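You operate a simulated robot arm through the tools that you are given. There is no shell and no other tool. Be economical: measure what you need, move in short steps, check, and stop when the job is done.

Carry out the task below with a simulated two-armed robot. There is one attempt and no reset: what you move stays moved.

Task
Stop the drip bar and scrub the drip tray clean with the blue hand pad.
Fine: shutter and bar tap shut before the tray comes out; tray in and pad back after. Where these are worked on the way, their far stop is far enough and under half their travel is too little: drip tray. What is to be rubbed or washed off counts as gone when no trace of it is left.

The check looks at the end state, three seconds after you hand in, the way a careful person would. Anything else that was tipped, shoved, dropped, spilled or broken makes it a failure.

Robot
Two 7-joint arms with fingered hands on one trunk, on a base that drives. Base frame: it is fixed to the floor where the robot stands at the start and does not move with it; the origin is under the middle of the robot, x ahead of it, y to its left, z up. Lengths are in cm, angles in degrees, forces in N, time in s.
The left shoulder is at the start at [4.2, 10.4, 112], the right one opposite. With the tool pointing down near the work surface each hand reaches from about 26 to 60 cm from the robot's upright axis, wherever it stands, measured 20 degrees to its own side. Places, roughly: bar tap knob [30, 20, 80]; blue hand pad (8x6x5 cm) [60, -10, 90]; cream sheet (36x24x2 cm) [60, 40, 90]; drip tray [60, 10, 80]; heat knob [60, -20, 80]; red bar lever [90, 30, 100]; shutter slide [40, 0, 90]; wiper flap [70, 0, 100]; yellow cradle [70, 20, 100]; yellow hand pad (8x6x5 cm) [70, -20, 90]. Payload 2.4 kg a hand.
Tool frame (each hand has its own): the origin (TCP) lies between the finger pads and is the grasp point; the fingertips stand 1.7 cm ahead of it; z points along the fingers, y is the line along which they close. Largest opening 8.8 cm; the body of the gripper starts 4.7 cm behind the TCP. The gripper is a hand of 2 fingers: y runs from the thumb to the fingers, the wrist lies at [0, 0, -16.5] in the tool frame.
Orientation is that of the tool frame in the base frame, as a unit quaternion [w, x, y, z]. With the fingers straight down and closing along the base's y, the tool's x points along the base's -x, its y along +y and its z along -z.

Tools
- The arms move only by the tool nudge_tool. It takes "left_motion", "right_motion" or both (then of equal length, played together; a hand with none holds still); each is a list of rows, each a list of 6 numbers: the shift along the tool's x, y, z in mm, then the turn, a rotation vector about the tool's x, y, z in degrees. In form: [[x, y, z, rx, ry, rz], ...]. A call has 1 to 10 rows; each row shifts and turns the commanded pose from where the row before left it, along the tool's axes as they then stand. Each row takes 0.2 s and may step no farther than 5 cm and 8.6 degrees from the row before; otherwise, the whole call is refused. Where a pose cannot be reached the arm comes as near as it can. A force on the tool above 40 N (or 10 N above the force at the start of the call, whichever is more), or a blocked arm, ends the call early, and 0.2 s more pass. In this call time passes only in rows, and 0.2 s behind the last. The reply holds the time, the measured pose of the TCP, the force on the tool along the base axes, the opening and the grip force, in the units named above and with some noise, with the torque about the TCP (base axes, N m) and any sound that the robot's microphone picked up.
- Cameras (640 x 400 px; columns grow to the right, rows downward): "scene" is now at [12.54, 3.99, 103.55]; the picture's right is [0.41, -0.91, -0.00], its down [-0.22, -0.10, -0.97] and it looks along [0.88, 0.40, -0.24] (base axes); focal length 214 px, centre (320, 200). "left" rides on the left gripper at [-5, 0.3, -6.3] in its tool frame; the picture's right is [-0.06, -1.00, 0.00], its down [0.78, -0.05, -0.62] and it looks along [0.62, -0.04, 0.79] (tool axes); focal length 275 px, centre (320, 200). "right" rides on the right gripper at [5, 0.3, -6.3] in its tool frame; the picture's right is [-0.06, 1.00, 0.00], its down [-0.78, -0.05, -0.62] and it looks along [-0.62, -0.04, 0.79] (tool axes); focal length 275 px, centre (320, 200). There is no depth. A picture from a camera that has moved, and an enlarged one, comes with that camera's place and axes in the base frame and with its lens. The place of the scene camera against the robot may be out by one fixed shift of up to 1.2 cm in any direction.
- grab_frame(camera): a new picture of that camera. The clock stands still meanwhile.
- raise_lower(by): slides the trunk up (or, below 0, down) by that many cm; the arms and the scene camera ride with it, the base frame stays. It gives what a move gives, with no picture.
- base_move(legs): drives the robot by 1 to 6 legs, each [ahead, left, turn to the left] in cm, cm and degrees, along the robot's own axes; the way and the turn of a leg run together, so that a leg with both is an arc; at most 150 cm and 180 degrees a leg. The arms and the cameras ride along, it lands a little off, and it stops where it bumps. It gives what a move gives.
- finger_targets(finger1, thumb_bend, hand): sets how far each is bent, from 0 (flat) to 1 (curled in); at 0.3 the hand is open as for a grip, at 0.7 the pads meet at the TCP. One left out holds its place. A second passes; each finger stops where it meets its share of the squeeze, and holds until it gets a number again. It is the only way to open and close the hand. It gives what a move gives, with no picture; readings hold the bend of each and the force on the fingers (four entries, about 0 where the hand has none), thumb and palm.
- turn_head(pan, tilt): turns the head with the scene camera to pan (to the left, within 60 degrees either way) and tilt (down, from -29 to 69), counted from straight ahead of the robot. It gives what a move gives.
- close_up(camera, box): a new picture of the part [left, top, right, bottom] of that camera's present view, enlarged. The clock stands still meanwhile.
- hand_in(): hands the job in; it is judged then, once.

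Work in short steps. Places have to be worked out from the pictures, the camera data and where the tool is seen: move nearer, look again, correct. Check each grasp and each placing, and mend what went wrong. You have 120 turns and 100 pictures in all, those below and enlarged ones among them. Open the grippers and draw the arms clear of the work before you hand the job in, unless the task says otherwise; then end with one line.

The tools are called as a command line: name --argument value ..., lists and objects as JSON in quotes. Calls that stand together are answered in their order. nudge_tool: Moves the arms, as the interface text tells. Its arguments: {"type":"object","properties":{"left_motion":{"type":"array","items":{"type":"array","items":{"type":"number"}}},"right_motion":{"type":"array","items":{"type":"array","items":{"type":"number"}}}},"required":[]} The other tools are called the same way: raise_lower (by) slides the trunk up or down; finger_targets (finger1, thumb_bend, hand) moves the fingers one by one; base_move (legs) drives the base; turn_head (pan, tilt) turns the head that bears the scene camera; grab_frame (camera) takes a picture; close_up (camera, box) takes an enlarged picture of a part of a camera's view; hand_in () hands the job in.

At the start:

```text
t: 0.0
left_position: [37.72, 16.14, 110.14]
left_orientation: [0.0, 0.0, 1.0, 0.0]
left_wrist_force: [-0.1, 0.1, -0.5]
left_ft_torque: [-0.03, 0.0, 0.02]
left_width: 8.78
left_grip_force: 0.0
left_shape: jaw
left_bend: [0.3, 0.3]
left_finger forces: [0.0, 0.1, 0.0, 0.1, 0.1, 0.0]
right_position: [34.37, -9.98, 116.61]
right_orientation: [0.0, -0.001, 1.0, 0.0]
right_wrist_force: [0.0, -1.2, 0.3]
right_ft_torque: [0.0, -0.01, 0.01]
right_width: 8.8
right_grip_force: 0.1
right_shape: jaw
right_bend: [0.3, 0.3]
right_finger forces: [0.0, 0.0, 0.0, 0.0, 0.1, 0.0]
trunk travel left (down, up): [-35.0, 50.0]
robot x, y, heading: [0.01, 0.0, -0.1]
head pan, tilt: [24.3, 13.9]
```

scene: 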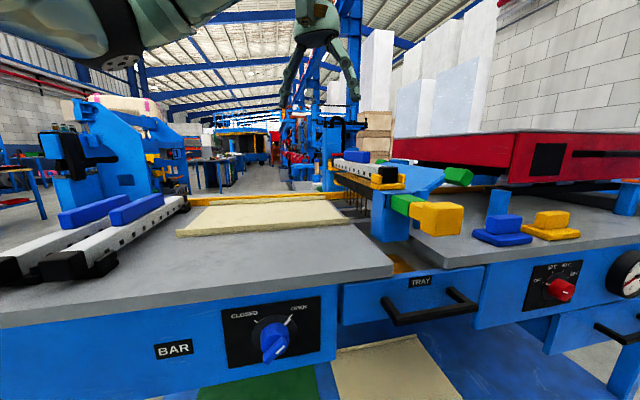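
right: 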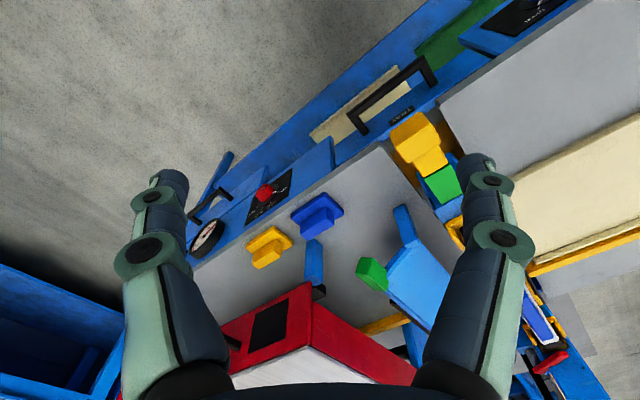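
left: 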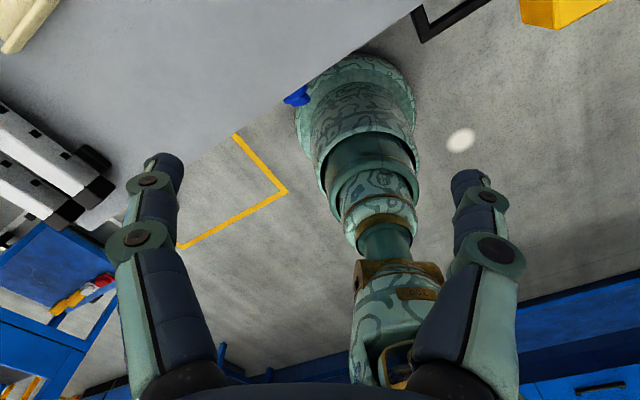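

I'll look closer at the controls before moving anything.

close_up --camera "scene" --box '[320, 130, 640, 330]'

close_up --camera "scene" --box '[140, 260, 380, 400]'

close_up --camera "right" --box '[160, 40, 560, 300]'

```text
2.00 times, centred on (480, 230) of scene
camera zoom: at [12.54, 3.99, 103.55], right [0.41, -0.91, 0.0], down [-0.22, -0.1, -0.97], along [0.88, 0.4, -0.24], focal length 429 px, centre (0, 140)
```

zoom: 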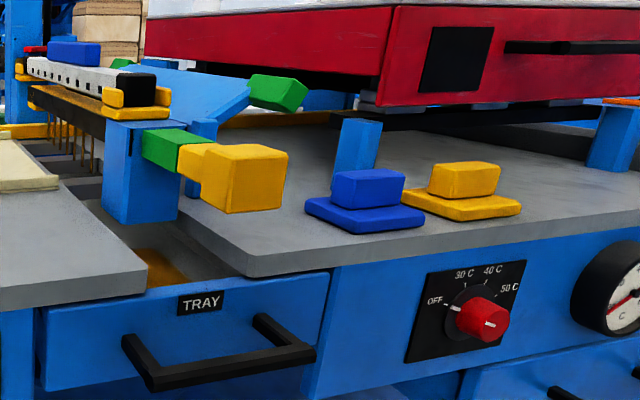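

```text
2.67 times, centred on (260, 330) of scene
camera zoom: at [12.54, 3.99, 103.55], right [0.41, -0.91, 0.0], down [-0.22, -0.1, -0.97], along [0.88, 0.4, -0.24], focal length 572 px, centre (480, -147)
```

zoom: 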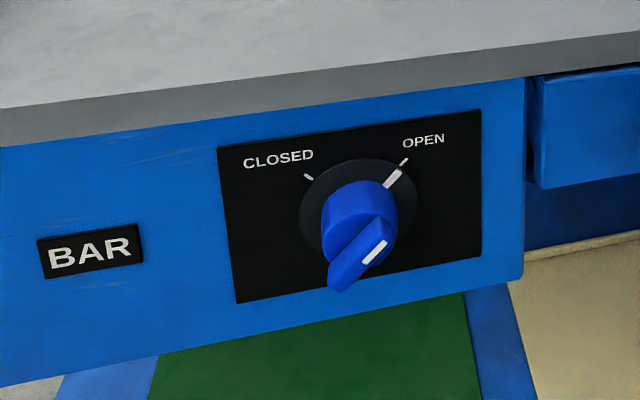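

```text
1.54 times, centred on (360, 170) of right
camera zoom: at [29.25, -9.5, 122.94], right [0.06, 1.0, 0.0], down [0.78, -0.05, 0.62], along [0.62, -0.04, -0.79], focal length 424 px, centre (258, 246)
```

zoom: 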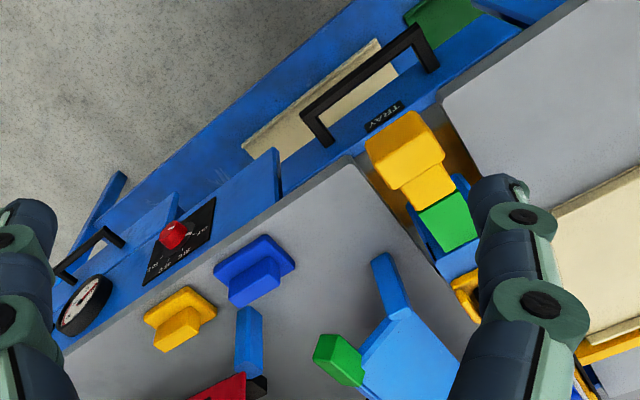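

The counter front runs diagonally: depth direction is about (0.82, 0.57), so it is turned ~35° left. I'll back up, turn to square up with it, shift right, and look again.

base_move --legs '[[-15, 0, 0], [0, 0, 35], [0, -15, 0]]'

turn_head --pan -10 --tilt 25

grab_frame --camera "scene"

```text
t: 4.0
left_position: [15.15, 22.75, 110.23]
left_orientation: [0.001, -0.301, 0.954, 0.0]
left_wrist_force: [-0.2, -0.3, 0.3]
left_ft_torque: [0.05, 0.0, -0.01]
left_width: 8.79
left_grip_force: 0.1
left_shape: jaw
left_bend: [0.3, 0.3]
left_finger forces: [0.1, 0.0, 0.0, 0.0, 0.0, 0.1]
right_position: [27.16, -0.75, 116.52]
right_orientation: [0.0, -0.3, 0.954, 0.0]
right_wrist_force: [0.2, -0.1, 0.1]
right_ft_torque: [0.01, 0.01, 0.0]
right_width: 8.8
right_grip_force: 0.0
right_shape: jaw
right_bend: [0.3, 0.3]
right_finger forces: [0.0, 0.1, 0.0, 0.1, 0.0, 0.0]
trunk travel left (down, up): [-35.0, 50.0]
robot x, y, heading: [-6.65, -12.19, 35.0]
head pan, tilt: [24.3, 13.9]
```

```text
t: 5.0
left_position: [15.27, 22.66, 110.15]
left_orientation: [0.0, -0.3, 0.954, 0.0]
left_wrist_force: [1.0, 0.3, -0.2]
left_ft_torque: [0.03, 0.02, 0.04]
left_width: 8.81
left_grip_force: 0.0
left_shape: jaw
left_bend: [0.3, 0.3]
left_finger forces: [0.0, 0.0, 0.0, 0.1, 0.0, 0.0]
right_position: [27.1, -0.73, 116.53]
right_orientation: [0.0, -0.3, 0.954, 0.0]
right_wrist_force: [0.1, -0.3, 0.2]
right_ft_torque: [-0.01, 0.04, -0.01]
right_width: 8.81
right_grip_force: 0.0
right_shape: jaw
right_bend: [0.3, 0.3]
right_finger forces: [0.1, 0.1, 0.1, 0.1, 0.1, 0.0]
trunk travel left (down, up): [-35.0, 50.0]
robot x, y, heading: [-6.87, -12.34, 35.1]
head pan, tilt: [-10.0, 25.0]
```

```text
93 pictures are left
camera scene: at [5.15, -6.39, 101.74], right [0.42, -0.91, 0.0], down [-0.38, -0.18, -0.91], along [0.82, 0.38, -0.42], focal length 214 px, centre (320, 200)
```

scene: 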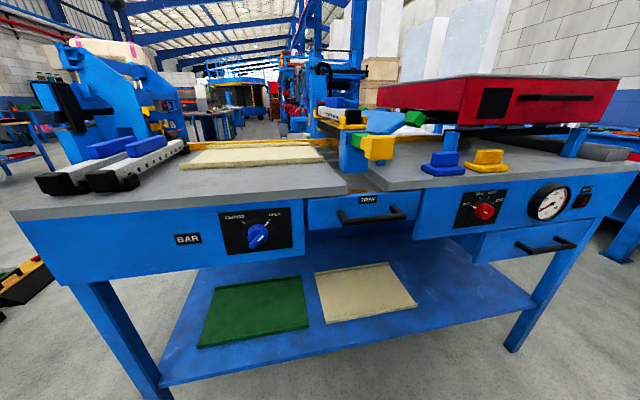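

I'm now roughly square to the counter. I'll zoom in on the shutter, bar and tray.

close_up --camera "scene" --box '[270, 80, 530, 240]'

grab_frame --camera "right"

grab_frame --camera "left"

```text
2.46 times, centred on (400, 160) of scene
camera zoom: at [5.15, -6.39, 101.74], right [0.42, -0.91, 0.0], down [-0.38, -0.18, -0.91], along [0.82, 0.38, -0.42], focal length 528 px, centre (123, 298)
```

zoom: 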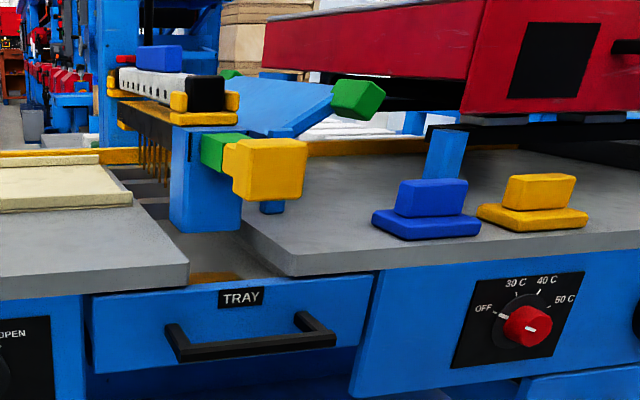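

```text
91 pictures are left
camera right: at [22.81, -3.23, 122.94], right [-0.52, 0.85, 0.0], down [0.67, 0.41, 0.62], along [0.53, 0.32, -0.79], focal length 275 px, centre (320, 200)
```

right: 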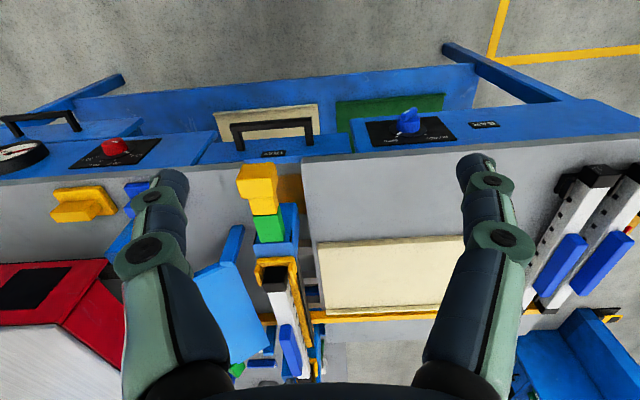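

```text
90 pictures are left
camera left: at [19.08, 25.75, 116.54], right [0.62, -0.78, 0.0], down [-0.61, -0.49, 0.62], along [-0.48, -0.39, -0.79], focal length 275 px, centre (320, 200)
```

left: 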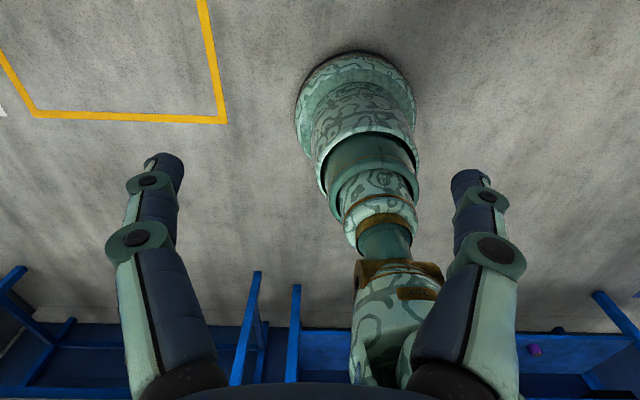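

The needles sit under the bar, and the yellow handle with the green neck is the shutter slide. I'll zoom in to see its state.

close_up --camera "right" --box '[180, 110, 360, 250]'

close_up --camera "scene" --box '[300, 90, 420, 200]'

close_up --camera "right" --box '[180, 200, 340, 390]'

```text
2.86 times, centred on (270, 180) of right
camera zoom: at [22.81, -3.23, 122.94], right [-0.52, 0.85, 0.0], down [0.67, 0.41, 0.62], along [0.53, 0.32, -0.79], focal length 786 px, centre (463, 257)
```

zoom: 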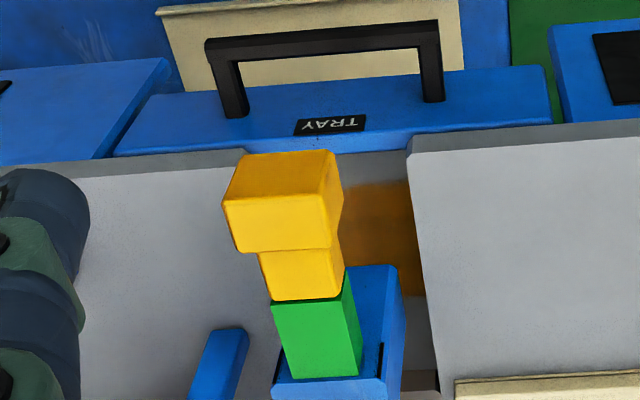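

```text
3.64 times, centred on (360, 145) of scene
camera zoom: at [5.15, -6.39, 101.74], right [0.42, -0.91, 0.0], down [-0.38, -0.18, -0.91], along [0.82, 0.38, -0.42], focal length 780 px, centre (174, 400)
```

zoom: 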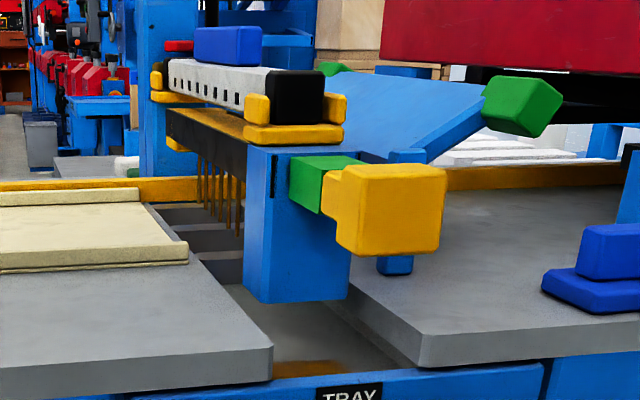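

```text
2.11 times, centred on (260, 295) of right
camera zoom: at [22.81, -3.23, 122.94], right [-0.52, 0.85, 0.0], down [0.67, 0.41, 0.62], along [0.53, 0.32, -0.79], focal length 580 px, centre (446, 0)
```

zoom: 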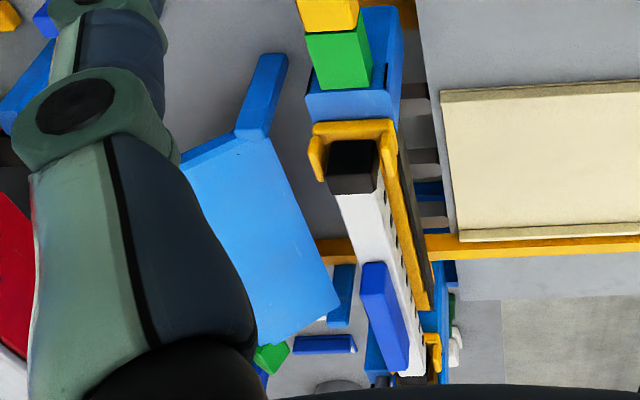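

I need a better view of the slide mechanism, so I'll back the right hand off, lower it and tilt it forward, well clear of everything.

nudge_tool --right_motion '[[20, 10, 20, 0, 0, 0], [20, 10, 30, 0, 0, 0], [10, 10, 30, 0, 0, 0], [0, 0, 20, 0, -8, 0], [0, 0, 0, 0, -8, 0], [0, 0, 0, 0, -8, 0]]'

grab_frame --camera "right"

```text
t: 6.4
left_position: [15.17, 22.57, 110.12]
left_orientation: [0.0, -0.301, 0.954, 0.0]
left_wrist_force: [-0.5, 0.0, 0.4]
left_ft_torque: [0.02, 0.0, -0.01]
left_width: 8.78
left_grip_force: 0.1
left_shape: jaw
left_bend: [0.3, 0.3]
left_finger forces: [0.1, 0.0, 0.1, 0.0, 0.1, 0.0]
right_position: [21.22, -1.02, 106.59]
right_orientation: [0.199, -0.294, 0.933, 0.063]
right_wrist_force: [0.2, 0.0, -0.3]
right_ft_torque: [-0.03, -0.02, 0.0]
right_width: 8.8
right_grip_force: 0.1
right_shape: jaw
right_bend: [0.3, 0.3]
right_finger forces: [0.1, 0.0, 0.0, 0.1, 0.1, 0.1]
trunk travel left (down, up): [-35.0, 50.0]
robot x, y, heading: [-6.85, -11.92, 35.3]
head pan, tilt: [-10.0, 25.0]
```

```text
86 pictures are left
camera right: at [15.2, -4.77, 110.4], right [-0.53, 0.85, 0.03], down [0.41, 0.22, 0.89], along [0.75, 0.48, -0.46], focal length 275 px, centre (320, 200)
```

right: 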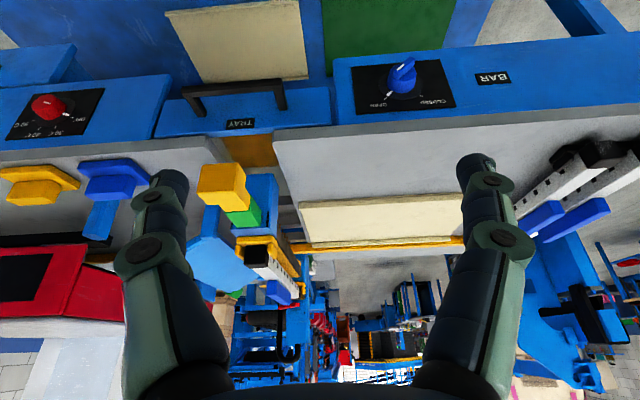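

close_up --camera "right" --box '[180, 130, 330, 310]'

```text
2.22 times, centred on (255, 220) of right
camera zoom: at [15.2, -4.77, 110.4], right [-0.53, 0.85, 0.03], down [0.41, 0.22, 0.89], along [0.75, 0.48, -0.46], focal length 612 px, centre (464, 156)
```

zoom: 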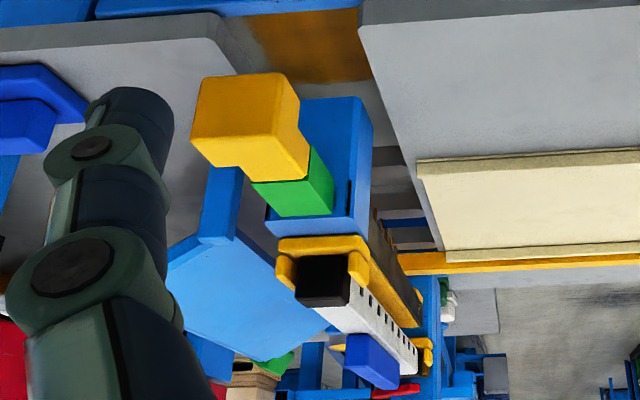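

The shutter mechanism is a handle on a green neck coming out of the front post. I'll do the tap first: bring the left hand back and turn it horizontal, pointing at the panel.

nudge_tool --left_motion '[[40, 0, 0, 0, -8.5, 0], [40, 0, 0, 0, -8.5, 0], [20, 0, 0, 0, -8.5, 0], [0, 0, 0, 0, -8.5, 0], [0, 0, 0, 0, -8.5, 0], [0, 0, 0, 0, -8.5, 0], [0, 0, 0, 0, -8.5, 0], [0, 0, 0, 0, -8.5, 0], [0, 0, 0, 0, -8.5, 0], [0, 0, 0, 0, -8.5, 0]]'

grab_frame --camera "left"

```text
t: 8.6
left_position: [18.92, 22.64, 117.04]
left_orientation: [0.644, -0.221, 0.703, 0.203]
left_wrist_force: [0.2, 0.6, 0.3]
left_ft_torque: [-0.02, 0.03, 0.01]
left_width: 8.8
left_grip_force: 0.1
left_shape: jaw
left_bend: [0.3, 0.3]
left_finger forces: [0.1, 0.0, 0.0, 0.0, 0.1, 0.0]
left hand out of reach, approached as far as the arm can: row 3, 4, 5, 6, 7, 8, 9, 10
right_position: [21.29, -1.02, 106.47]
right_orientation: [0.198, -0.293, 0.933, 0.063]
right_wrist_force: [-0.5, 0.0, 0.4]
right_ft_torque: [0.05, -0.02, -0.01]
right_width: 8.78
right_grip_force: 0.0
right_shape: jaw
right_bend: [0.3, 0.3]
right_finger forces: [0.0, 0.0, 0.1, 0.0, 0.1, 0.0]
trunk travel left (down, up): [-35.0, 50.0]
robot x, y, heading: [-6.81, -12.63, 34.9]
head pan, tilt: [-10.0, 25.0]
```

```text
84 pictures are left
camera left: at [13.9, 19.38, 122.57], right [0.58, -0.82, 0.06], down [-0.53, -0.43, -0.73], along [0.62, 0.39, -0.68], focal length 275 px, centre (320, 200)
```

left: 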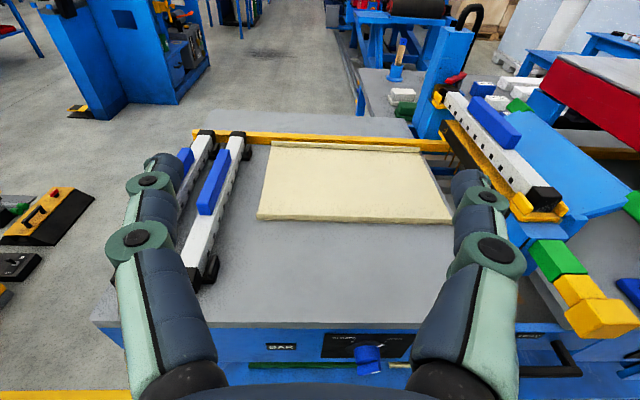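

The knob is visible below. The left hand is nearly horizontal; I'll lower it in stages and read where it really goes.

nudge_tool --left_motion '[[50, -30, 0, 0, 0, 0], [50, -30, 0, 0, 0, 0], [50, -30, 0, 0, 0, 0]]'

```text
refused: row 1 steps farther than a row can; nothing moved
```

nudge_tool --left_motion '[[40, -25, 0, 0, 0, 0], [40, -25, 0, 0, 0, 0], [40, -25, 0, 0, 0, 0]]'

```text
t: 9.4
left_position: [22.62, 16.18, 105.18]
left_orientation: [0.645, -0.221, 0.703, 0.204]
left_wrist_force: [-0.2, -0.1, 0.1]
left_ft_torque: [0.03, 0.01, 0.0]
left_width: 8.8
left_grip_force: 0.0
left_shape: jaw
left_bend: [0.3, 0.3]
left_finger forces: [0.1, 0.1, 0.0, 0.0, 0.0, 0.0]
left hand out of reach, approached as far as the arm can: row 1
right_position: [21.3, -1.14, 106.65]
right_orientation: [0.198, -0.294, 0.933, 0.063]
right_wrist_force: [0.0, -0.1, -0.6]
right_ft_torque: [-0.02, 0.0, 0.05]
right_width: 8.79
right_grip_force: 0.0
right_shape: jaw
right_bend: [0.3, 0.3]
right_finger forces: [0.0, 0.1, 0.0, 0.0, 0.0, 0.0]
trunk travel left (down, up): [-35.0, 50.0]
robot x, y, heading: [-6.28, -12.16, 35.0]
head pan, tilt: [-10.0, 25.0]
```

It tracks now. I'll continue down to about z = 83 and level off.

nudge_tool --left_motion '[[45, -6, 0, 0, -1, 0], [45, -6, 0, 0, -1, 0], [45, -6, 0, 0, -1, 0], [45, -6, 0, 0, -1, 0], [30, -3, 0, 0, -1, 0]]'

grab_frame --camera "left"

```text
t: 10.5
left_position: [20.83, 16.0, 83.8]
left_orientation: [0.649, -0.107, 0.706, 0.263]
left_wrist_force: [-0.2, 0.1, 0.8]
left_ft_torque: [0.02, 0.02, 0.02]
left_width: 8.8
left_grip_force: 0.0
left_shape: jaw
left_bend: [0.3, 0.3]
left_finger forces: [0.0, 0.0, 0.0, 0.1, 0.0, 0.2]
left hand out of reach, approached as far as the arm can: row 5
right_position: [21.37, -0.98, 106.62]
right_orientation: [0.198, -0.293, 0.933, 0.062]
right_wrist_force: [0.7, 0.0, 0.7]
right_ft_torque: [-0.01, 0.0, 0.0]
right_width: 8.79
right_grip_force: 0.2
right_shape: jaw
right_bend: [0.3, 0.3]
right_finger forces: [0.1, 0.0, 0.0, 0.0, 0.0, 0.0]
trunk travel left (down, up): [-35.0, 50.0]
robot x, y, heading: [-6.37, -12.32, 35.2]
head pan, tilt: [-10.0, 25.0]
stopped in row 5 (left hand): the arm was blocked; the commanded pose is now the measured one
```

```text
83 pictures are left
camera left: at [15.85, 12.08, 88.94], right [0.5, -0.85, -0.17], down [-0.61, -0.21, -0.76], along [0.61, 0.48, -0.63], focal length 275 px, centre (320, 200)
```

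left: 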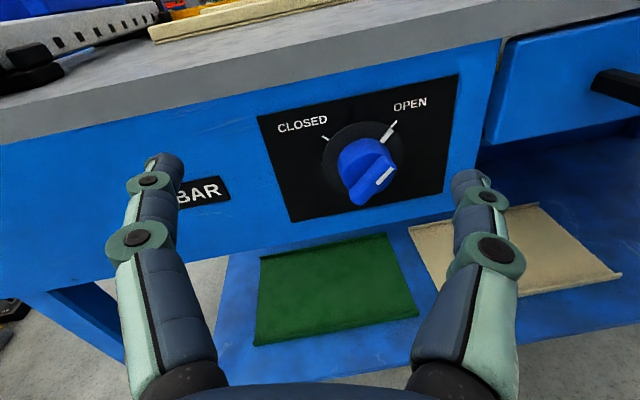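

The pointer is at OPEN, so it needs about 90° counter-clockwise. The arm is too folded, so I'll back the base 9 cm and extend it instead.

base_move --legs '[[-9, 0, 0]]'

nudge_tool --left_motion '[[15, 0, 20, 0, 0, 7], [10, 0, 20, 0, 0, 7], [10, 0, 20, 0, 0, 7], [0, 0, 0, 0, 0, 7], [0, 0, 0, 0, 0, 7]]'

grab_frame --camera "left"

```text
t: 11.6
left_position: [13.32, 10.77, 83.79]
left_orientation: [0.649, -0.106, 0.706, 0.261]
left_wrist_force: [-0.2, 0.5, 0.1]
left_ft_torque: [-0.01, 0.01, -0.01]
left_width: 8.77
left_grip_force: 0.0
left_shape: jaw
left_bend: [0.3, 0.3]
left_finger forces: [0.0, 0.0, 0.1, 0.0, 0.1, 0.0]
right_position: [13.77, -6.37, 106.62]
right_orientation: [0.199, -0.293, 0.933, 0.063]
right_wrist_force: [-0.5, -0.2, 0.1]
right_ft_torque: [-0.02, 0.01, 0.03]
right_width: 8.76
right_grip_force: 0.1
right_shape: jaw
right_bend: [0.3, 0.3]
right_finger forces: [0.0, 0.0, 0.1, 0.1, 0.1, 0.0]
trunk travel left (down, up): [-35.0, 50.0]
robot x, y, heading: [-14.22, -17.75, 35.1]
head pan, tilt: [-10.0, 25.0]
```

```text
t: 12.8
left_position: [16.84, 15.39, 79.7]
left_orientation: [0.527, 0.13, 0.708, 0.452]
left_wrist_force: [-0.1, -0.5, 0.1]
left_ft_torque: [0.0, 0.01, 0.0]
left_width: 8.79
left_grip_force: 0.0
left_shape: jaw
left_bend: [0.3, 0.3]
left_finger forces: [0.0, 0.1, 0.0, 0.0, 0.0, 0.0]
right_position: [13.84, -6.35, 106.67]
right_orientation: [0.198, -0.293, 0.933, 0.062]
right_wrist_force: [0.4, -0.5, -0.6]
right_ft_torque: [-0.01, 0.03, 0.01]
right_width: 8.81
right_grip_force: 0.0
right_shape: jaw
right_bend: [0.3, 0.3]
right_finger forces: [0.0, 0.0, 0.0, 0.0, 0.1, 0.1]
trunk travel left (down, up): [-35.0, 50.0]
robot x, y, heading: [-13.88, -17.17, 34.7]
head pan, tilt: [-10.0, 25.0]
```

```text
82 pictures are left
camera left: at [13.31, 9.06, 83.26], right [0.32, -0.6, -0.74], down [-0.84, 0.18, -0.51], along [0.44, 0.78, -0.45], focal length 275 px, centre (320, 200)
```

left: 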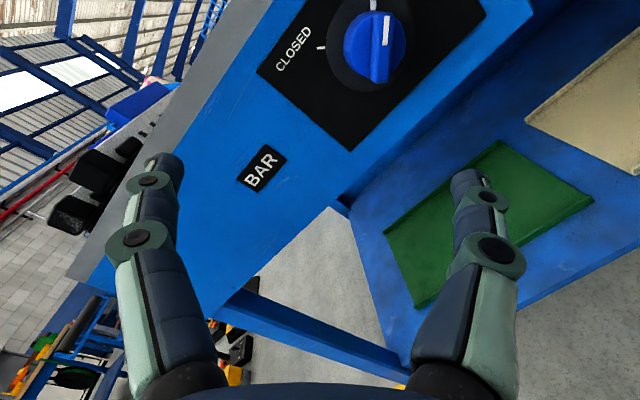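

The bar lies along the image vertical, so the roll is right. I'll correct the yaw by ~5.5°, centre on the knob, and approach halfway.

nudge_tool --left_motion '[[-10, -14, 10, -3.5, 4.3, -0.2], [-12, -14, 20, 0, 0, 0], [0, 0, 20, 0, 0, 0]]'

grab_frame --camera "left"

```text
t: 13.2
left_position: [15.39, 18.77, 77.72]
left_orientation: [0.467, 0.163, 0.702, 0.513]
left_wrist_force: [-0.4, -0.3, 0.6]
left_ft_torque: [0.01, 0.01, -0.03]
left_width: 8.79
left_grip_force: 0.1
left_shape: jaw
left_bend: [0.3, 0.3]
left_finger forces: [0.1, 0.1, 0.0, 0.0, 0.1, 0.0]
right_position: [13.81, -6.31, 106.55]
right_orientation: [0.199, -0.293, 0.933, 0.063]
right_wrist_force: [0.4, 0.2, 0.3]
right_ft_torque: [-0.01, 0.01, -0.01]
right_width: 8.79
right_grip_force: 0.0
right_shape: jaw
right_bend: [0.3, 0.3]
right_finger forces: [0.0, 0.1, 0.0, 0.1, 0.0, 0.0]
trunk travel left (down, up): [-35.0, 50.0]
robot x, y, heading: [-13.84, -16.94, 34.9]
head pan, tilt: [-10.0, 25.0]
stopped in row 2 (left hand): the arm was blocked; the commanded pose is now the measured one
```

```text
81 pictures are left
camera left: at [12.65, 11.67, 80.84], right [0.28, -0.46, -0.84], down [-0.9, 0.18, -0.4], along [0.34, 0.87, -0.36], focal length 275 px, centre (320, 200)
```

left: 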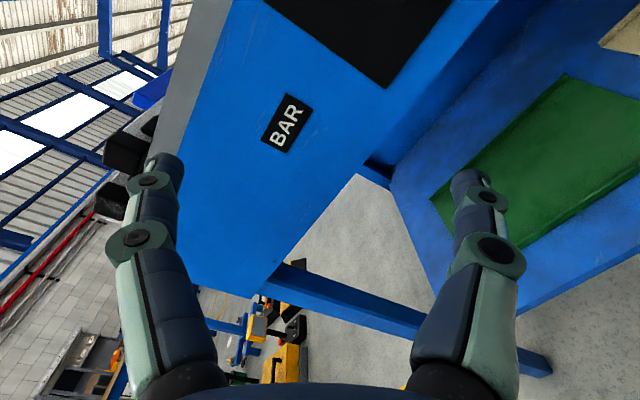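

The arm hit its limits here with the robot too far left. I'll shift the base right, lower the trunk to get the shoulder nearer the knob height, and retry.

nudge_tool --left_motion '[[0, 0, -20, 0, 0, -5], [0, 0, -10, 3.5, -4.3, -5]]'

base_move --legs '[[0, -10, 0]]'

raise_lower --by -12

nudge_tool --left_motion '[[-30, 30, 0, 0, 0, 0], [-30, 30, 0, 0, 0, 0], [-20, 20, 20, 0, 0, 0]]'

grab_frame --camera "left"

```text
t: 13.8
left_position: [12.98, 16.97, 78.02]
left_orientation: [0.532, 0.133, 0.709, 0.444]
left_wrist_force: [0.0, -0.4, 0.2]
left_ft_torque: [0.0, -0.02, 0.01]
left_width: 8.77
left_grip_force: 0.0
left_shape: jaw
left_bend: [0.3, 0.3]
left_finger forces: [0.0, 0.1, 0.0, 0.1, 0.0, 0.0]
right_position: [13.71, -6.28, 106.68]
right_orientation: [0.199, -0.293, 0.933, 0.063]
right_wrist_force: [-0.6, -0.4, -0.4]
right_ft_torque: [-0.01, 0.01, 0.01]
right_width: 8.81
right_grip_force: 0.0
right_shape: jaw
right_bend: [0.3, 0.3]
right_finger forces: [0.0, 0.0, 0.0, 0.0, 0.0, 0.0]
trunk travel left (down, up): [-35.0, 50.0]
robot x, y, heading: [-13.87, -17.6, 34.7]
head pan, tilt: [-10.0, 25.0]
```

```text
t: 15.0
left_position: [18.42, 9.0, 78.0]
left_orientation: [0.531, 0.133, 0.709, 0.445]
left_wrist_force: [0.2, 0.5, -0.7]
left_ft_torque: [0.01, 0.0, 0.02]
left_width: 8.78
left_grip_force: 0.1
left_shape: jaw
left_bend: [0.3, 0.3]
left_finger forces: [0.0, 0.0, 0.0, 0.0, 0.0, 0.1]
right_position: [19.35, -14.26, 106.71]
right_orientation: [0.199, -0.294, 0.933, 0.062]
right_wrist_force: [-0.5, 0.4, 0.3]
right_ft_torque: [-0.04, -0.02, 0.05]
right_width: 8.78
right_grip_force: 0.0
right_shape: jaw
right_bend: [0.3, 0.3]
right_finger forces: [0.0, 0.0, 0.0, 0.0, 0.0, 0.0]
trunk travel left (down, up): [-35.0, 50.0]
robot x, y, heading: [-8.55, -24.89, 34.9]
head pan, tilt: [-10.0, 25.0]
```

```text
t: 16.5
left_position: [18.41, 8.9, 65.9]
left_orientation: [0.532, 0.133, 0.709, 0.444]
left_wrist_force: [0.4, -0.3, 0.6]
left_ft_torque: [0.01, 0.0, 0.0]
left_width: 8.8
left_grip_force: 0.0
left_shape: jaw
left_bend: [0.3, 0.3]
left_finger forces: [0.0, 0.0, 0.0, 0.0, 0.0, 0.0]
right_position: [19.43, -14.29, 94.59]
right_orientation: [0.199, -0.294, 0.933, 0.061]
right_wrist_force: [0.2, 0.3, -0.1]
right_ft_torque: [0.0, 0.01, 0.02]
right_width: 8.76
right_grip_force: 0.1
right_shape: jaw
right_bend: [0.3, 0.3]
right_finger forces: [0.0, 0.0, 0.1, 0.0, 0.1, 0.0]
trunk travel left (down, up): [-23.0, 62.0]
robot x, y, heading: [-8.28, -25.67, 34.8]
head pan, tilt: [-10.0, 25.0]
```

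```text
t: 17.3
left_position: [20.96, 9.23, 76.94]
left_orientation: [0.531, 0.133, 0.709, 0.444]
left_wrist_force: [0.0, 0.2, -0.2]
left_ft_torque: [0.01, 0.01, -0.01]
left_width: 8.76
left_grip_force: 0.1
left_shape: jaw
left_bend: [0.3, 0.3]
left_finger forces: [0.0, 0.0, 0.0, 0.1, 0.0, 0.1]
right_position: [19.35, -14.25, 94.68]
right_orientation: [0.199, -0.294, 0.933, 0.063]
right_wrist_force: [0.1, 1.0, -0.5]
right_ft_torque: [-0.04, 0.01, 0.01]
right_width: 8.8
right_grip_force: 0.0
right_shape: jaw
right_bend: [0.3, 0.3]
right_finger forces: [0.0, 0.0, 0.1, 0.1, 0.1, 0.0]
trunk travel left (down, up): [-23.0, 62.0]
robot x, y, heading: [-8.69, -25.79, 34.7]
head pan, tilt: [-10.0, 25.0]
```

```text
80 pictures are left
camera left: at [17.33, 2.96, 80.74], right [0.31, -0.61, -0.73], down [-0.84, 0.19, -0.51], along [0.45, 0.77, -0.45], focal length 275 px, centre (320, 200)
```

left: 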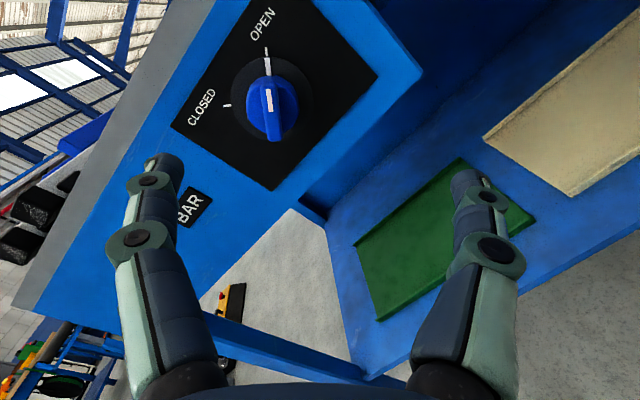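

Much better. The knob is at about [28.5, 17.0, 78.4]. I'll align laterally, correct the yaw, and go half the distance.

nudge_tool --left_motion '[[6, 18, 10, -3.8, 4.6, 0], [6, 17, 15, 0, 0, 0], [0, 0, 20, 0, 0, 0]]'

grab_frame --camera "left"

```text
t: 18.1
left_position: [23.48, 14.4, 78.94]
left_orientation: [0.508, 0.096, 0.715, 0.472]
left_wrist_force: [0.1, -0.4, -0.3]
left_ft_torque: [-0.02, -0.03, 0.01]
left_width: 8.8
left_grip_force: 0.1
left_shape: jaw
left_bend: [0.3, 0.3]
left_finger forces: [0.0, 0.1, 0.0, 0.0, 0.0, 0.0]
right_position: [19.47, -14.3, 94.69]
right_orientation: [0.198, -0.294, 0.933, 0.062]
right_wrist_force: [-0.6, -1.4, 0.3]
right_ft_torque: [0.01, -0.01, -0.03]
right_width: 8.79
right_grip_force: 0.0
right_shape: jaw
right_bend: [0.3, 0.3]
right_finger forces: [0.0, 0.1, 0.1, 0.0, 0.0, 0.1]
trunk travel left (down, up): [-23.0, 62.0]
robot x, y, heading: [-8.39, -25.32, 34.9]
head pan, tilt: [-10.0, 25.0]
```

```text
79 pictures are left
camera left: at [20.52, 7.88, 82.72], right [0.37, -0.57, -0.73], down [-0.85, 0.1, -0.51], along [0.37, 0.81, -0.45], focal length 275 px, centre (320, 200)
```

left: 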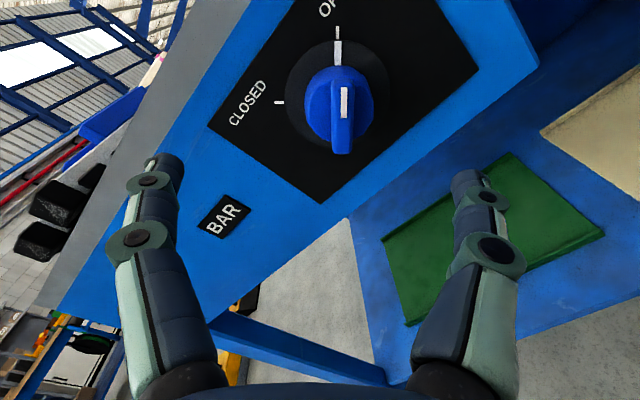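

The knob is about 1 cm toward tool −y and ~6 cm ahead. I'll centre and close in.

nudge_tool --left_motion '[[-1, -9, 15, 0, 0, 0], [0, 0, 15, 0, 0, 0]]'

grab_frame --camera "left"

```text
t: 18.7
left_position: [26.0, 15.86, 78.19]
left_orientation: [0.506, 0.098, 0.715, 0.473]
left_wrist_force: [0.2, 0.7, 0.0]
left_ft_torque: [0.02, -0.02, 0.01]
left_width: 8.79
left_grip_force: 0.0
left_shape: jaw
left_bend: [0.3, 0.3]
left_finger forces: [0.0, 0.0, 0.0, 0.0, 0.0, 0.0]
right_position: [19.36, -14.26, 94.62]
right_orientation: [0.198, -0.294, 0.933, 0.063]
right_wrist_force: [0.3, -0.4, 0.4]
right_ft_torque: [-0.02, -0.03, 0.03]
right_width: 8.77
right_grip_force: 0.1
right_shape: jaw
right_bend: [0.3, 0.3]
right_finger forces: [0.1, 0.1, 0.1, 0.0, 0.0, 0.0]
trunk travel left (down, up): [-23.0, 62.0]
robot x, y, heading: [-8.52, -25.1, 34.8]
head pan, tilt: [-10.0, 25.0]
```

```text
78 pictures are left
camera left: at [23.13, 9.23, 81.79], right [0.37, -0.57, -0.73], down [-0.86, 0.1, -0.51], along [0.36, 0.81, -0.45], focal length 275 px, centre (320, 200)
```

left: 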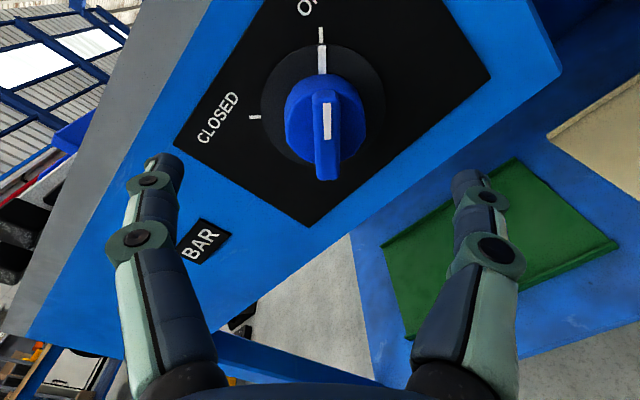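

It's nearly centred, with about 3–4.5 cm to go. I'll advance 2.5 cm and recheck.

nudge_tool --left_motion '[[0, -2, 12, 0, 0, 0], [0, 0, 13, 0, 0, 0]]'

grab_frame --camera "left"

```text
t: 19.3
left_position: [28.06, 17.21, 77.95]
left_orientation: [0.506, 0.098, 0.715, 0.473]
left_wrist_force: [0.1, 0.2, -0.7]
left_ft_torque: [0.01, -0.02, -0.02]
left_width: 8.77
left_grip_force: 0.0
left_shape: jaw
left_bend: [0.3, 0.3]
left_finger forces: [0.0, 0.1, 0.0, 0.1, 0.1, 0.0]
right_position: [19.36, -14.24, 94.64]
right_orientation: [0.198, -0.294, 0.933, 0.062]
right_wrist_force: [-0.6, 0.4, -0.8]
right_ft_torque: [-0.02, -0.02, 0.01]
right_width: 8.8
right_grip_force: 0.0
right_shape: jaw
right_bend: [0.3, 0.3]
right_finger forces: [0.0, 0.0, 0.0, 0.0, 0.0, 0.0]
trunk travel left (down, up): [-23.0, 62.0]
robot x, y, heading: [-8.38, -25.43, 35.1]
head pan, tilt: [-10.0, 25.0]
```

```text
77 pictures are left
camera left: at [25.21, 10.51, 81.54], right [0.37, -0.57, -0.73], down [-0.86, 0.1, -0.51], along [0.36, 0.81, -0.45], focal length 275 px, centre (320, 200)
```

left: 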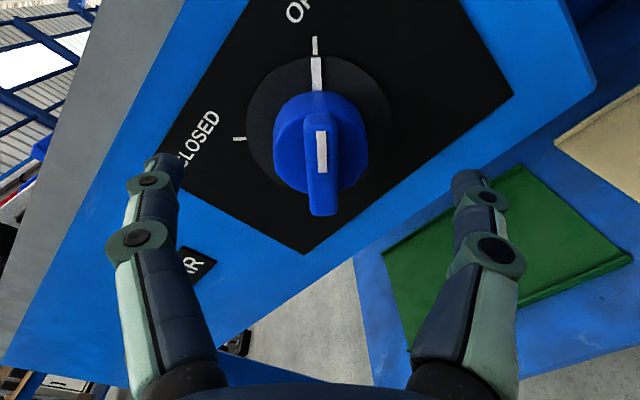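

The bar front is ~2.2 cm ahead. I'll advance 1.5 cm so the tips straddle the bar, then close.

nudge_tool --left_motion '[[0, 0, 15, 0, 0, 0]]'

finger_targets --hand "left" --finger1 0.75 --thumb_bend 0.75

grab_frame --camera "left"

```text
t: 19.7
left_position: [29.49, 17.99, 77.83]
left_orientation: [0.506, 0.097, 0.715, 0.473]
left_wrist_force: [0.1, 0.1, 0.2]
left_ft_torque: [-0.01, 0.01, 0.02]
left_width: 8.8
left_grip_force: 0.1
left_shape: jaw
left_bend: [0.3, 0.3]
left_finger forces: [0.0, 0.1, 0.0, 0.0, 0.0, 0.0]
right_position: [19.35, -14.22, 94.7]
right_orientation: [0.199, -0.294, 0.933, 0.062]
right_wrist_force: [0.1, -0.4, -0.1]
right_ft_torque: [-0.02, -0.01, 0.03]
right_width: 8.79
right_grip_force: 0.1
right_shape: jaw
right_bend: [0.3, 0.3]
right_finger forces: [0.0, 0.1, 0.0, 0.1, 0.0, 0.1]
trunk travel left (down, up): [-23.0, 62.0]
robot x, y, heading: [-8.34, -25.44, 34.6]
head pan, tilt: [-10.0, 25.0]
```

```text
t: 20.7
left_position: [29.4, 17.94, 77.81]
left_orientation: [0.506, 0.097, 0.715, 0.473]
left_wrist_force: [2.6, 0.2, -0.9]
left_ft_torque: [-0.04, -0.01, -0.04]
left_width: 2.72
left_grip_force: 8.5
left_shape: fingers
left_bend: [0.62, 0.6]
left_finger forces: [7.7, 0.1, 0.0, 0.0, 9.2, 0.1]
right_position: [19.45, -14.2, 94.57]
right_orientation: [0.199, -0.294, 0.933, 0.063]
right_wrist_force: [0.4, 0.3, -0.3]
right_ft_torque: [-0.01, -0.02, -0.01]
right_width: 8.78
right_grip_force: 0.0
right_shape: jaw
right_bend: [0.3, 0.3]
right_finger forces: [0.0, 0.0, 0.1, 0.0, 0.0, 0.0]
trunk travel left (down, up): [-23.0, 62.0]
robot x, y, heading: [-8.77, -25.63, 34.8]
head pan, tilt: [-10.0, 25.0]
```

```text
76 pictures are left
camera left: at [26.52, 11.37, 81.52], right [0.37, -0.57, -0.73], down [-0.86, 0.1, -0.51], along [0.36, 0.81, -0.45], focal length 275 px, centre (320, 200)
```

left: 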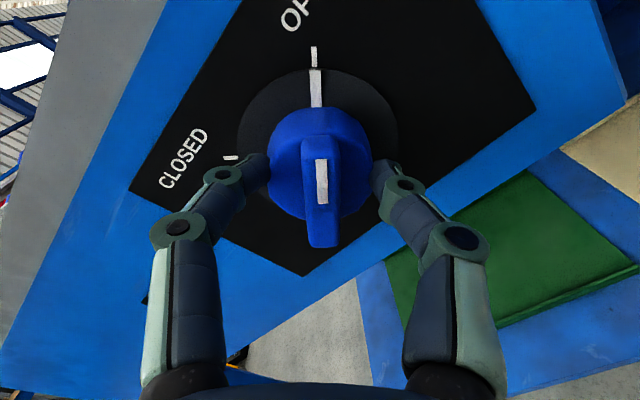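

The fingers hold the hub (2.7 cm) with 8–9 N. I'll turn counter-clockwise (rz negative) 40° and see whether the pointer follows.

nudge_tool --left_motion '[[0, 0, 0, 0, 0, -8], [0, 0, 0, 0, 0, -8], [0, 0, 0, 0, 0, -8], [0, 0, 0, 0, 0, -8], [0, 0, 0, 0, 0, -8]]'

grab_frame --camera "left"

```text
t: 21.9
left_position: [29.36, 17.96, 77.85]
left_orientation: [0.637, -0.153, 0.705, 0.271]
left_wrist_force: [4.8, 3.4, 2.1]
left_ft_torque: [0.0, -0.04, -0.07]
left_width: 2.7
left_grip_force: 8.2
left_shape: fingers
left_bend: [0.61, 0.61]
left_finger forces: [7.6, 0.0, 0.1, 0.0, 7.9, 0.0]
right_position: [19.45, -14.2, 94.54]
right_orientation: [0.198, -0.294, 0.933, 0.062]
right_wrist_force: [-0.8, -0.5, -0.6]
right_ft_torque: [0.0, 0.03, -0.02]
right_width: 8.78
right_grip_force: 0.1
right_shape: jaw
right_bend: [0.3, 0.3]
right_finger forces: [0.0, 0.0, 0.0, 0.0, 0.0, 0.0]
trunk travel left (down, up): [-23.0, 62.0]
robot x, y, heading: [-8.39, -25.29, 34.9]
head pan, tilt: [-10.0, 25.0]
```

```text
75 pictures are left
camera left: at [24.75, 13.85, 83.1], right [0.57, -0.81, -0.13], down [-0.59, -0.29, -0.75], along [0.58, 0.5, -0.65], focal length 275 px, centre (320, 200)
```

left: 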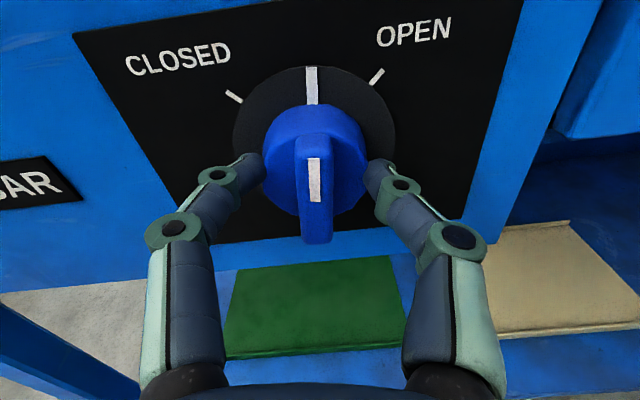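

The knob turns with the hand and the pointer is now about midway. I'll turn another ~50° to CLOSED.

nudge_tool --left_motion '[[0, 0, 0, 0, 0, -8], [0, 0, 0, 0, 0, -8], [0, 0, 0, 0, 0, -8], [0, 0, 0, 0, 0, -8], [0, 0, 0, 0, 0, -8], [0, 0, 0, 0, 0, -8], [0, 0, 0, 0, 0, -4]]'

grab_frame --camera "left"

```text
t: 23.5
left_position: [28.22, 19.64, 77.87]
left_orientation: [0.695, -0.436, 0.572, -0.011]
left_wrist_force: [0.9, -5.9, 6.4]
left_ft_torque: [0.05, -0.12, -0.11]
left_width: 1.71
left_grip_force: 6.8
left_shape: fingers
left_bend: [0.74, 0.58]
left_finger forces: [3.3, 0.1, 0.0, 0.0, 8.9, 0.1]
right_position: [19.34, -14.32, 94.65]
right_orientation: [0.2, -0.294, 0.933, 0.063]
right_wrist_force: [-0.4, 0.4, -0.1]
right_ft_torque: [-0.02, -0.03, 0.05]
right_width: 8.79
right_grip_force: 0.0
right_shape: jaw
right_bend: [0.3, 0.3]
right_finger forces: [0.0, 0.0, 0.0, 0.1, 0.0, 0.0]
trunk travel left (down, up): [-23.0, 62.0]
robot x, y, heading: [-8.87, -25.76, 34.9]
head pan, tilt: [-10.0, 25.0]
```

```text
74 pictures are left
camera left: at [21.36, 18.62, 81.99], right [0.46, -0.59, 0.67], down [-0.2, -0.8, -0.57], along [0.86, 0.13, -0.49], focal length 275 px, centre (320, 200)
```

left: 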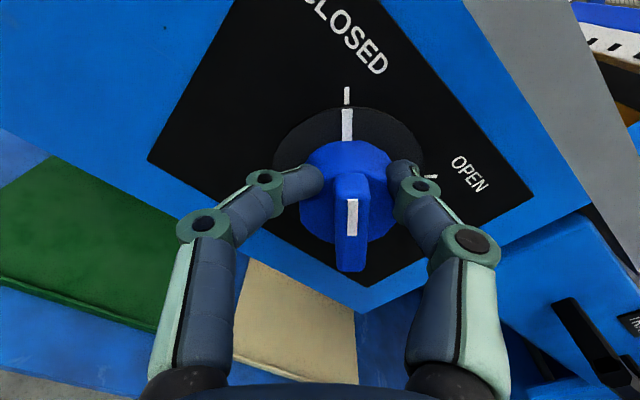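

The dial pointer lines up with the CLOSED tick. I'll release, back straight out, and check.

finger_targets --hand "left" --finger1 0.3 --thumb_bend 0.3

nudge_tool --left_motion '[[0, 0, -20, 0, 0, 0], [0, 0, -40, 0, 0, 0], [0, 0, -40, 0, 0, 8], [0, 0, -20, 0, 0, 8], [0, 0, 0, 0, 0, 8], [0, 0, 0, 0, 0, 8], [0, 0, 0, 0, 0, 8]]'

close_up --camera "scene" --box '[120, 100, 480, 330]'

grab_frame --camera "left"

```text
t: 24.5
left_position: [28.34, 19.64, 78.13]
left_orientation: [0.696, -0.435, 0.572, -0.012]
left_wrist_force: [1.0, 0.0, 0.0]
left_ft_torque: [0.02, 0.03, 0.01]
left_width: 8.37
left_grip_force: 0.0
left_shape: fingers
left_bend: [0.3, 0.3]
left_finger forces: [0.1, 0.0, 0.0, 0.0, 0.1, 0.0]
right_position: [19.3, -14.27, 94.68]
right_orientation: [0.198, -0.294, 0.933, 0.063]
right_wrist_force: [-0.5, 0.3, 0.5]
right_ft_torque: [0.02, -0.02, -0.01]
right_width: 8.8
right_grip_force: 0.1
right_shape: jaw
right_bend: [0.3, 0.3]
right_finger forces: [0.1, 0.0, 0.0, 0.0, 0.0, 0.0]
trunk travel left (down, up): [-23.0, 62.0]
robot x, y, heading: [-8.63, -25.5, 34.5]
head pan, tilt: [-10.0, 25.0]
```

```text
t: 25.1
left_position: [27.19, 18.69, 89.04]
left_orientation: [0.773, -0.383, 0.505, -0.014]
left_wrist_force: [-0.1, 0.2, 0.5]
left_ft_torque: [0.0, 0.03, -0.03]
left_width: 8.38
left_grip_force: 0.1
left_shape: fingers
left_bend: [0.3, 0.3]
left_finger forces: [0.1, 0.0, 0.1, 0.0, 0.1, 0.1]
right_position: [19.39, -14.17, 94.55]
right_orientation: [0.199, -0.295, 0.932, 0.062]
right_wrist_force: [0.1, -0.4, -0.4]
right_ft_torque: [0.02, -0.01, 0.01]
right_width: 8.79
right_grip_force: 0.0
right_shape: jaw
right_bend: [0.3, 0.3]
right_finger forces: [0.1, 0.0, 0.0, 0.0, 0.1, 0.2]
trunk travel left (down, up): [-23.0, 62.0]
robot x, y, heading: [-8.63, -25.35, 34.8]
head pan, tilt: [-10.0, 25.0]
stopped in row 3 (left hand): the arm was blocked; the commanded pose is now the measured one
```

```text
1.74 times, centred on (300, 215) of scene
camera zoom: at [3.63, -19.33, 89.72], right [0.42, -0.91, 0.0], down [-0.38, -0.18, -0.91], along [0.82, 0.38, -0.42], focal length 373 px, centre (355, 174)
```

zoom: 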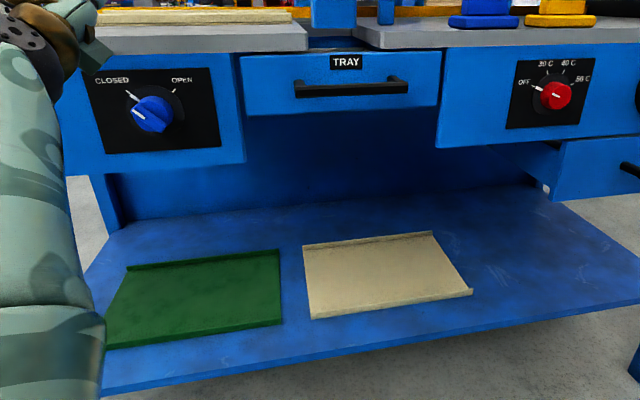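

```text
72 pictures are left
camera left: at [19.55, 17.26, 91.5], right [0.33, -0.68, 0.65], down [-0.09, -0.71, -0.7], along [0.94, 0.17, -0.3], focal length 275 px, centre (320, 200)
```

left: 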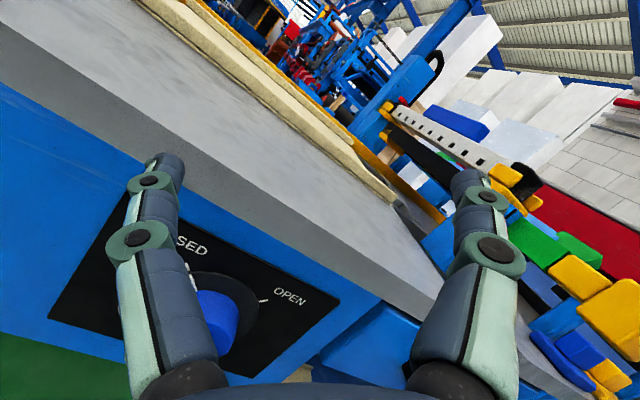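

The tap reads CLOSED. The left arm drifted up near the counter edge, so I'll back the base off 12 cm to clear it and then restore the arm's posture.

base_move --legs '[[-12, 0, 0]]'

raise_lower --by 12

nudge_tool --left_motion '[[-30, 0, 0, 0, 7, 0], [0, 0, 0, 0, 8, 0], [0, 0, 0, 0, 8, 0], [0, 0, 0, 0, 8, 0], [0, 0, 0, 0, 8, 0], [0, 0, 0, 0, 8, 0], [0, 0, 0, 0, 8, 0]]'

```text
t: 26.4
left_position: [17.05, 11.54, 88.89]
left_orientation: [0.773, -0.382, 0.507, -0.015]
left_wrist_force: [-0.1, 0.6, 0.2]
left_ft_torque: [-0.03, -0.02, 0.05]
left_width: 8.38
left_grip_force: 0.1
left_shape: fingers
left_bend: [0.3, 0.3]
left_finger forces: [0.0, 0.0, 0.1, 0.0, 0.0, 0.1]
right_position: [9.17, -21.29, 94.69]
right_orientation: [0.198, -0.294, 0.933, 0.062]
right_wrist_force: [0.3, -0.2, 1.4]
right_ft_torque: [-0.02, 0.02, 0.03]
right_width: 8.8
right_grip_force: 0.0
right_shape: jaw
right_bend: [0.3, 0.3]
right_finger forces: [0.1, 0.1, 0.0, 0.1, 0.0, 0.0]
trunk travel left (down, up): [-23.0, 62.0]
robot x, y, heading: [-18.26, -32.27, 34.8]
head pan, tilt: [-10.0, 25.0]
```

```text
t: 27.9
left_position: [16.55, 12.49, 101.11]
left_orientation: [0.774, -0.373, 0.511, 0.002]
left_wrist_force: [0.0, 0.4, -0.4]
left_ft_torque: [-0.01, 0.0, -0.03]
left_width: 8.35
left_grip_force: 0.1
left_shape: fingers
left_bend: [0.3, 0.3]
left_finger forces: [0.0, 0.0, 0.1, 0.0, 0.1, 0.1]
right_position: [9.23, -21.32, 106.55]
right_orientation: [0.2, -0.294, 0.933, 0.063]
right_wrist_force: [0.2, -0.2, -0.5]
right_ft_torque: [-0.02, 0.0, 0.02]
right_width: 8.79
right_grip_force: 0.1
right_shape: jaw
right_bend: [0.3, 0.3]
right_finger forces: [0.0, 0.0, 0.0, 0.0, 0.0, 0.0]
trunk travel left (down, up): [-35.0, 50.0]
robot x, y, heading: [-18.82, -32.44, 34.9]
head pan, tilt: [-10.0, 25.0]
```

```text
t: 29.4
left_position: [15.61, 12.77, 103.12]
left_orientation: [0.451, -0.332, 0.806, -0.19]
left_wrist_force: [0.3, 0.6, -0.6]
left_ft_torque: [0.0, 0.02, -0.01]
left_width: 8.34
left_grip_force: 0.1
left_shape: fingers
left_bend: [0.3, 0.3]
left_finger forces: [0.0, 0.0, 0.1, 0.0, 0.0, 0.0]
right_position: [9.2, -21.31, 106.61]
right_orientation: [0.197, -0.294, 0.933, 0.062]
right_wrist_force: [-0.2, -0.5, -0.6]
right_ft_torque: [0.02, -0.02, 0.0]
right_width: 8.81
right_grip_force: 0.1
right_shape: jaw
right_bend: [0.3, 0.3]
right_finger forces: [0.1, 0.1, 0.1, 0.0, 0.1, 0.0]
trunk travel left (down, up): [-35.0, 50.0]
robot x, y, heading: [-18.57, -32.73, 35.0]
head pan, tilt: [-10.0, 25.0]
```

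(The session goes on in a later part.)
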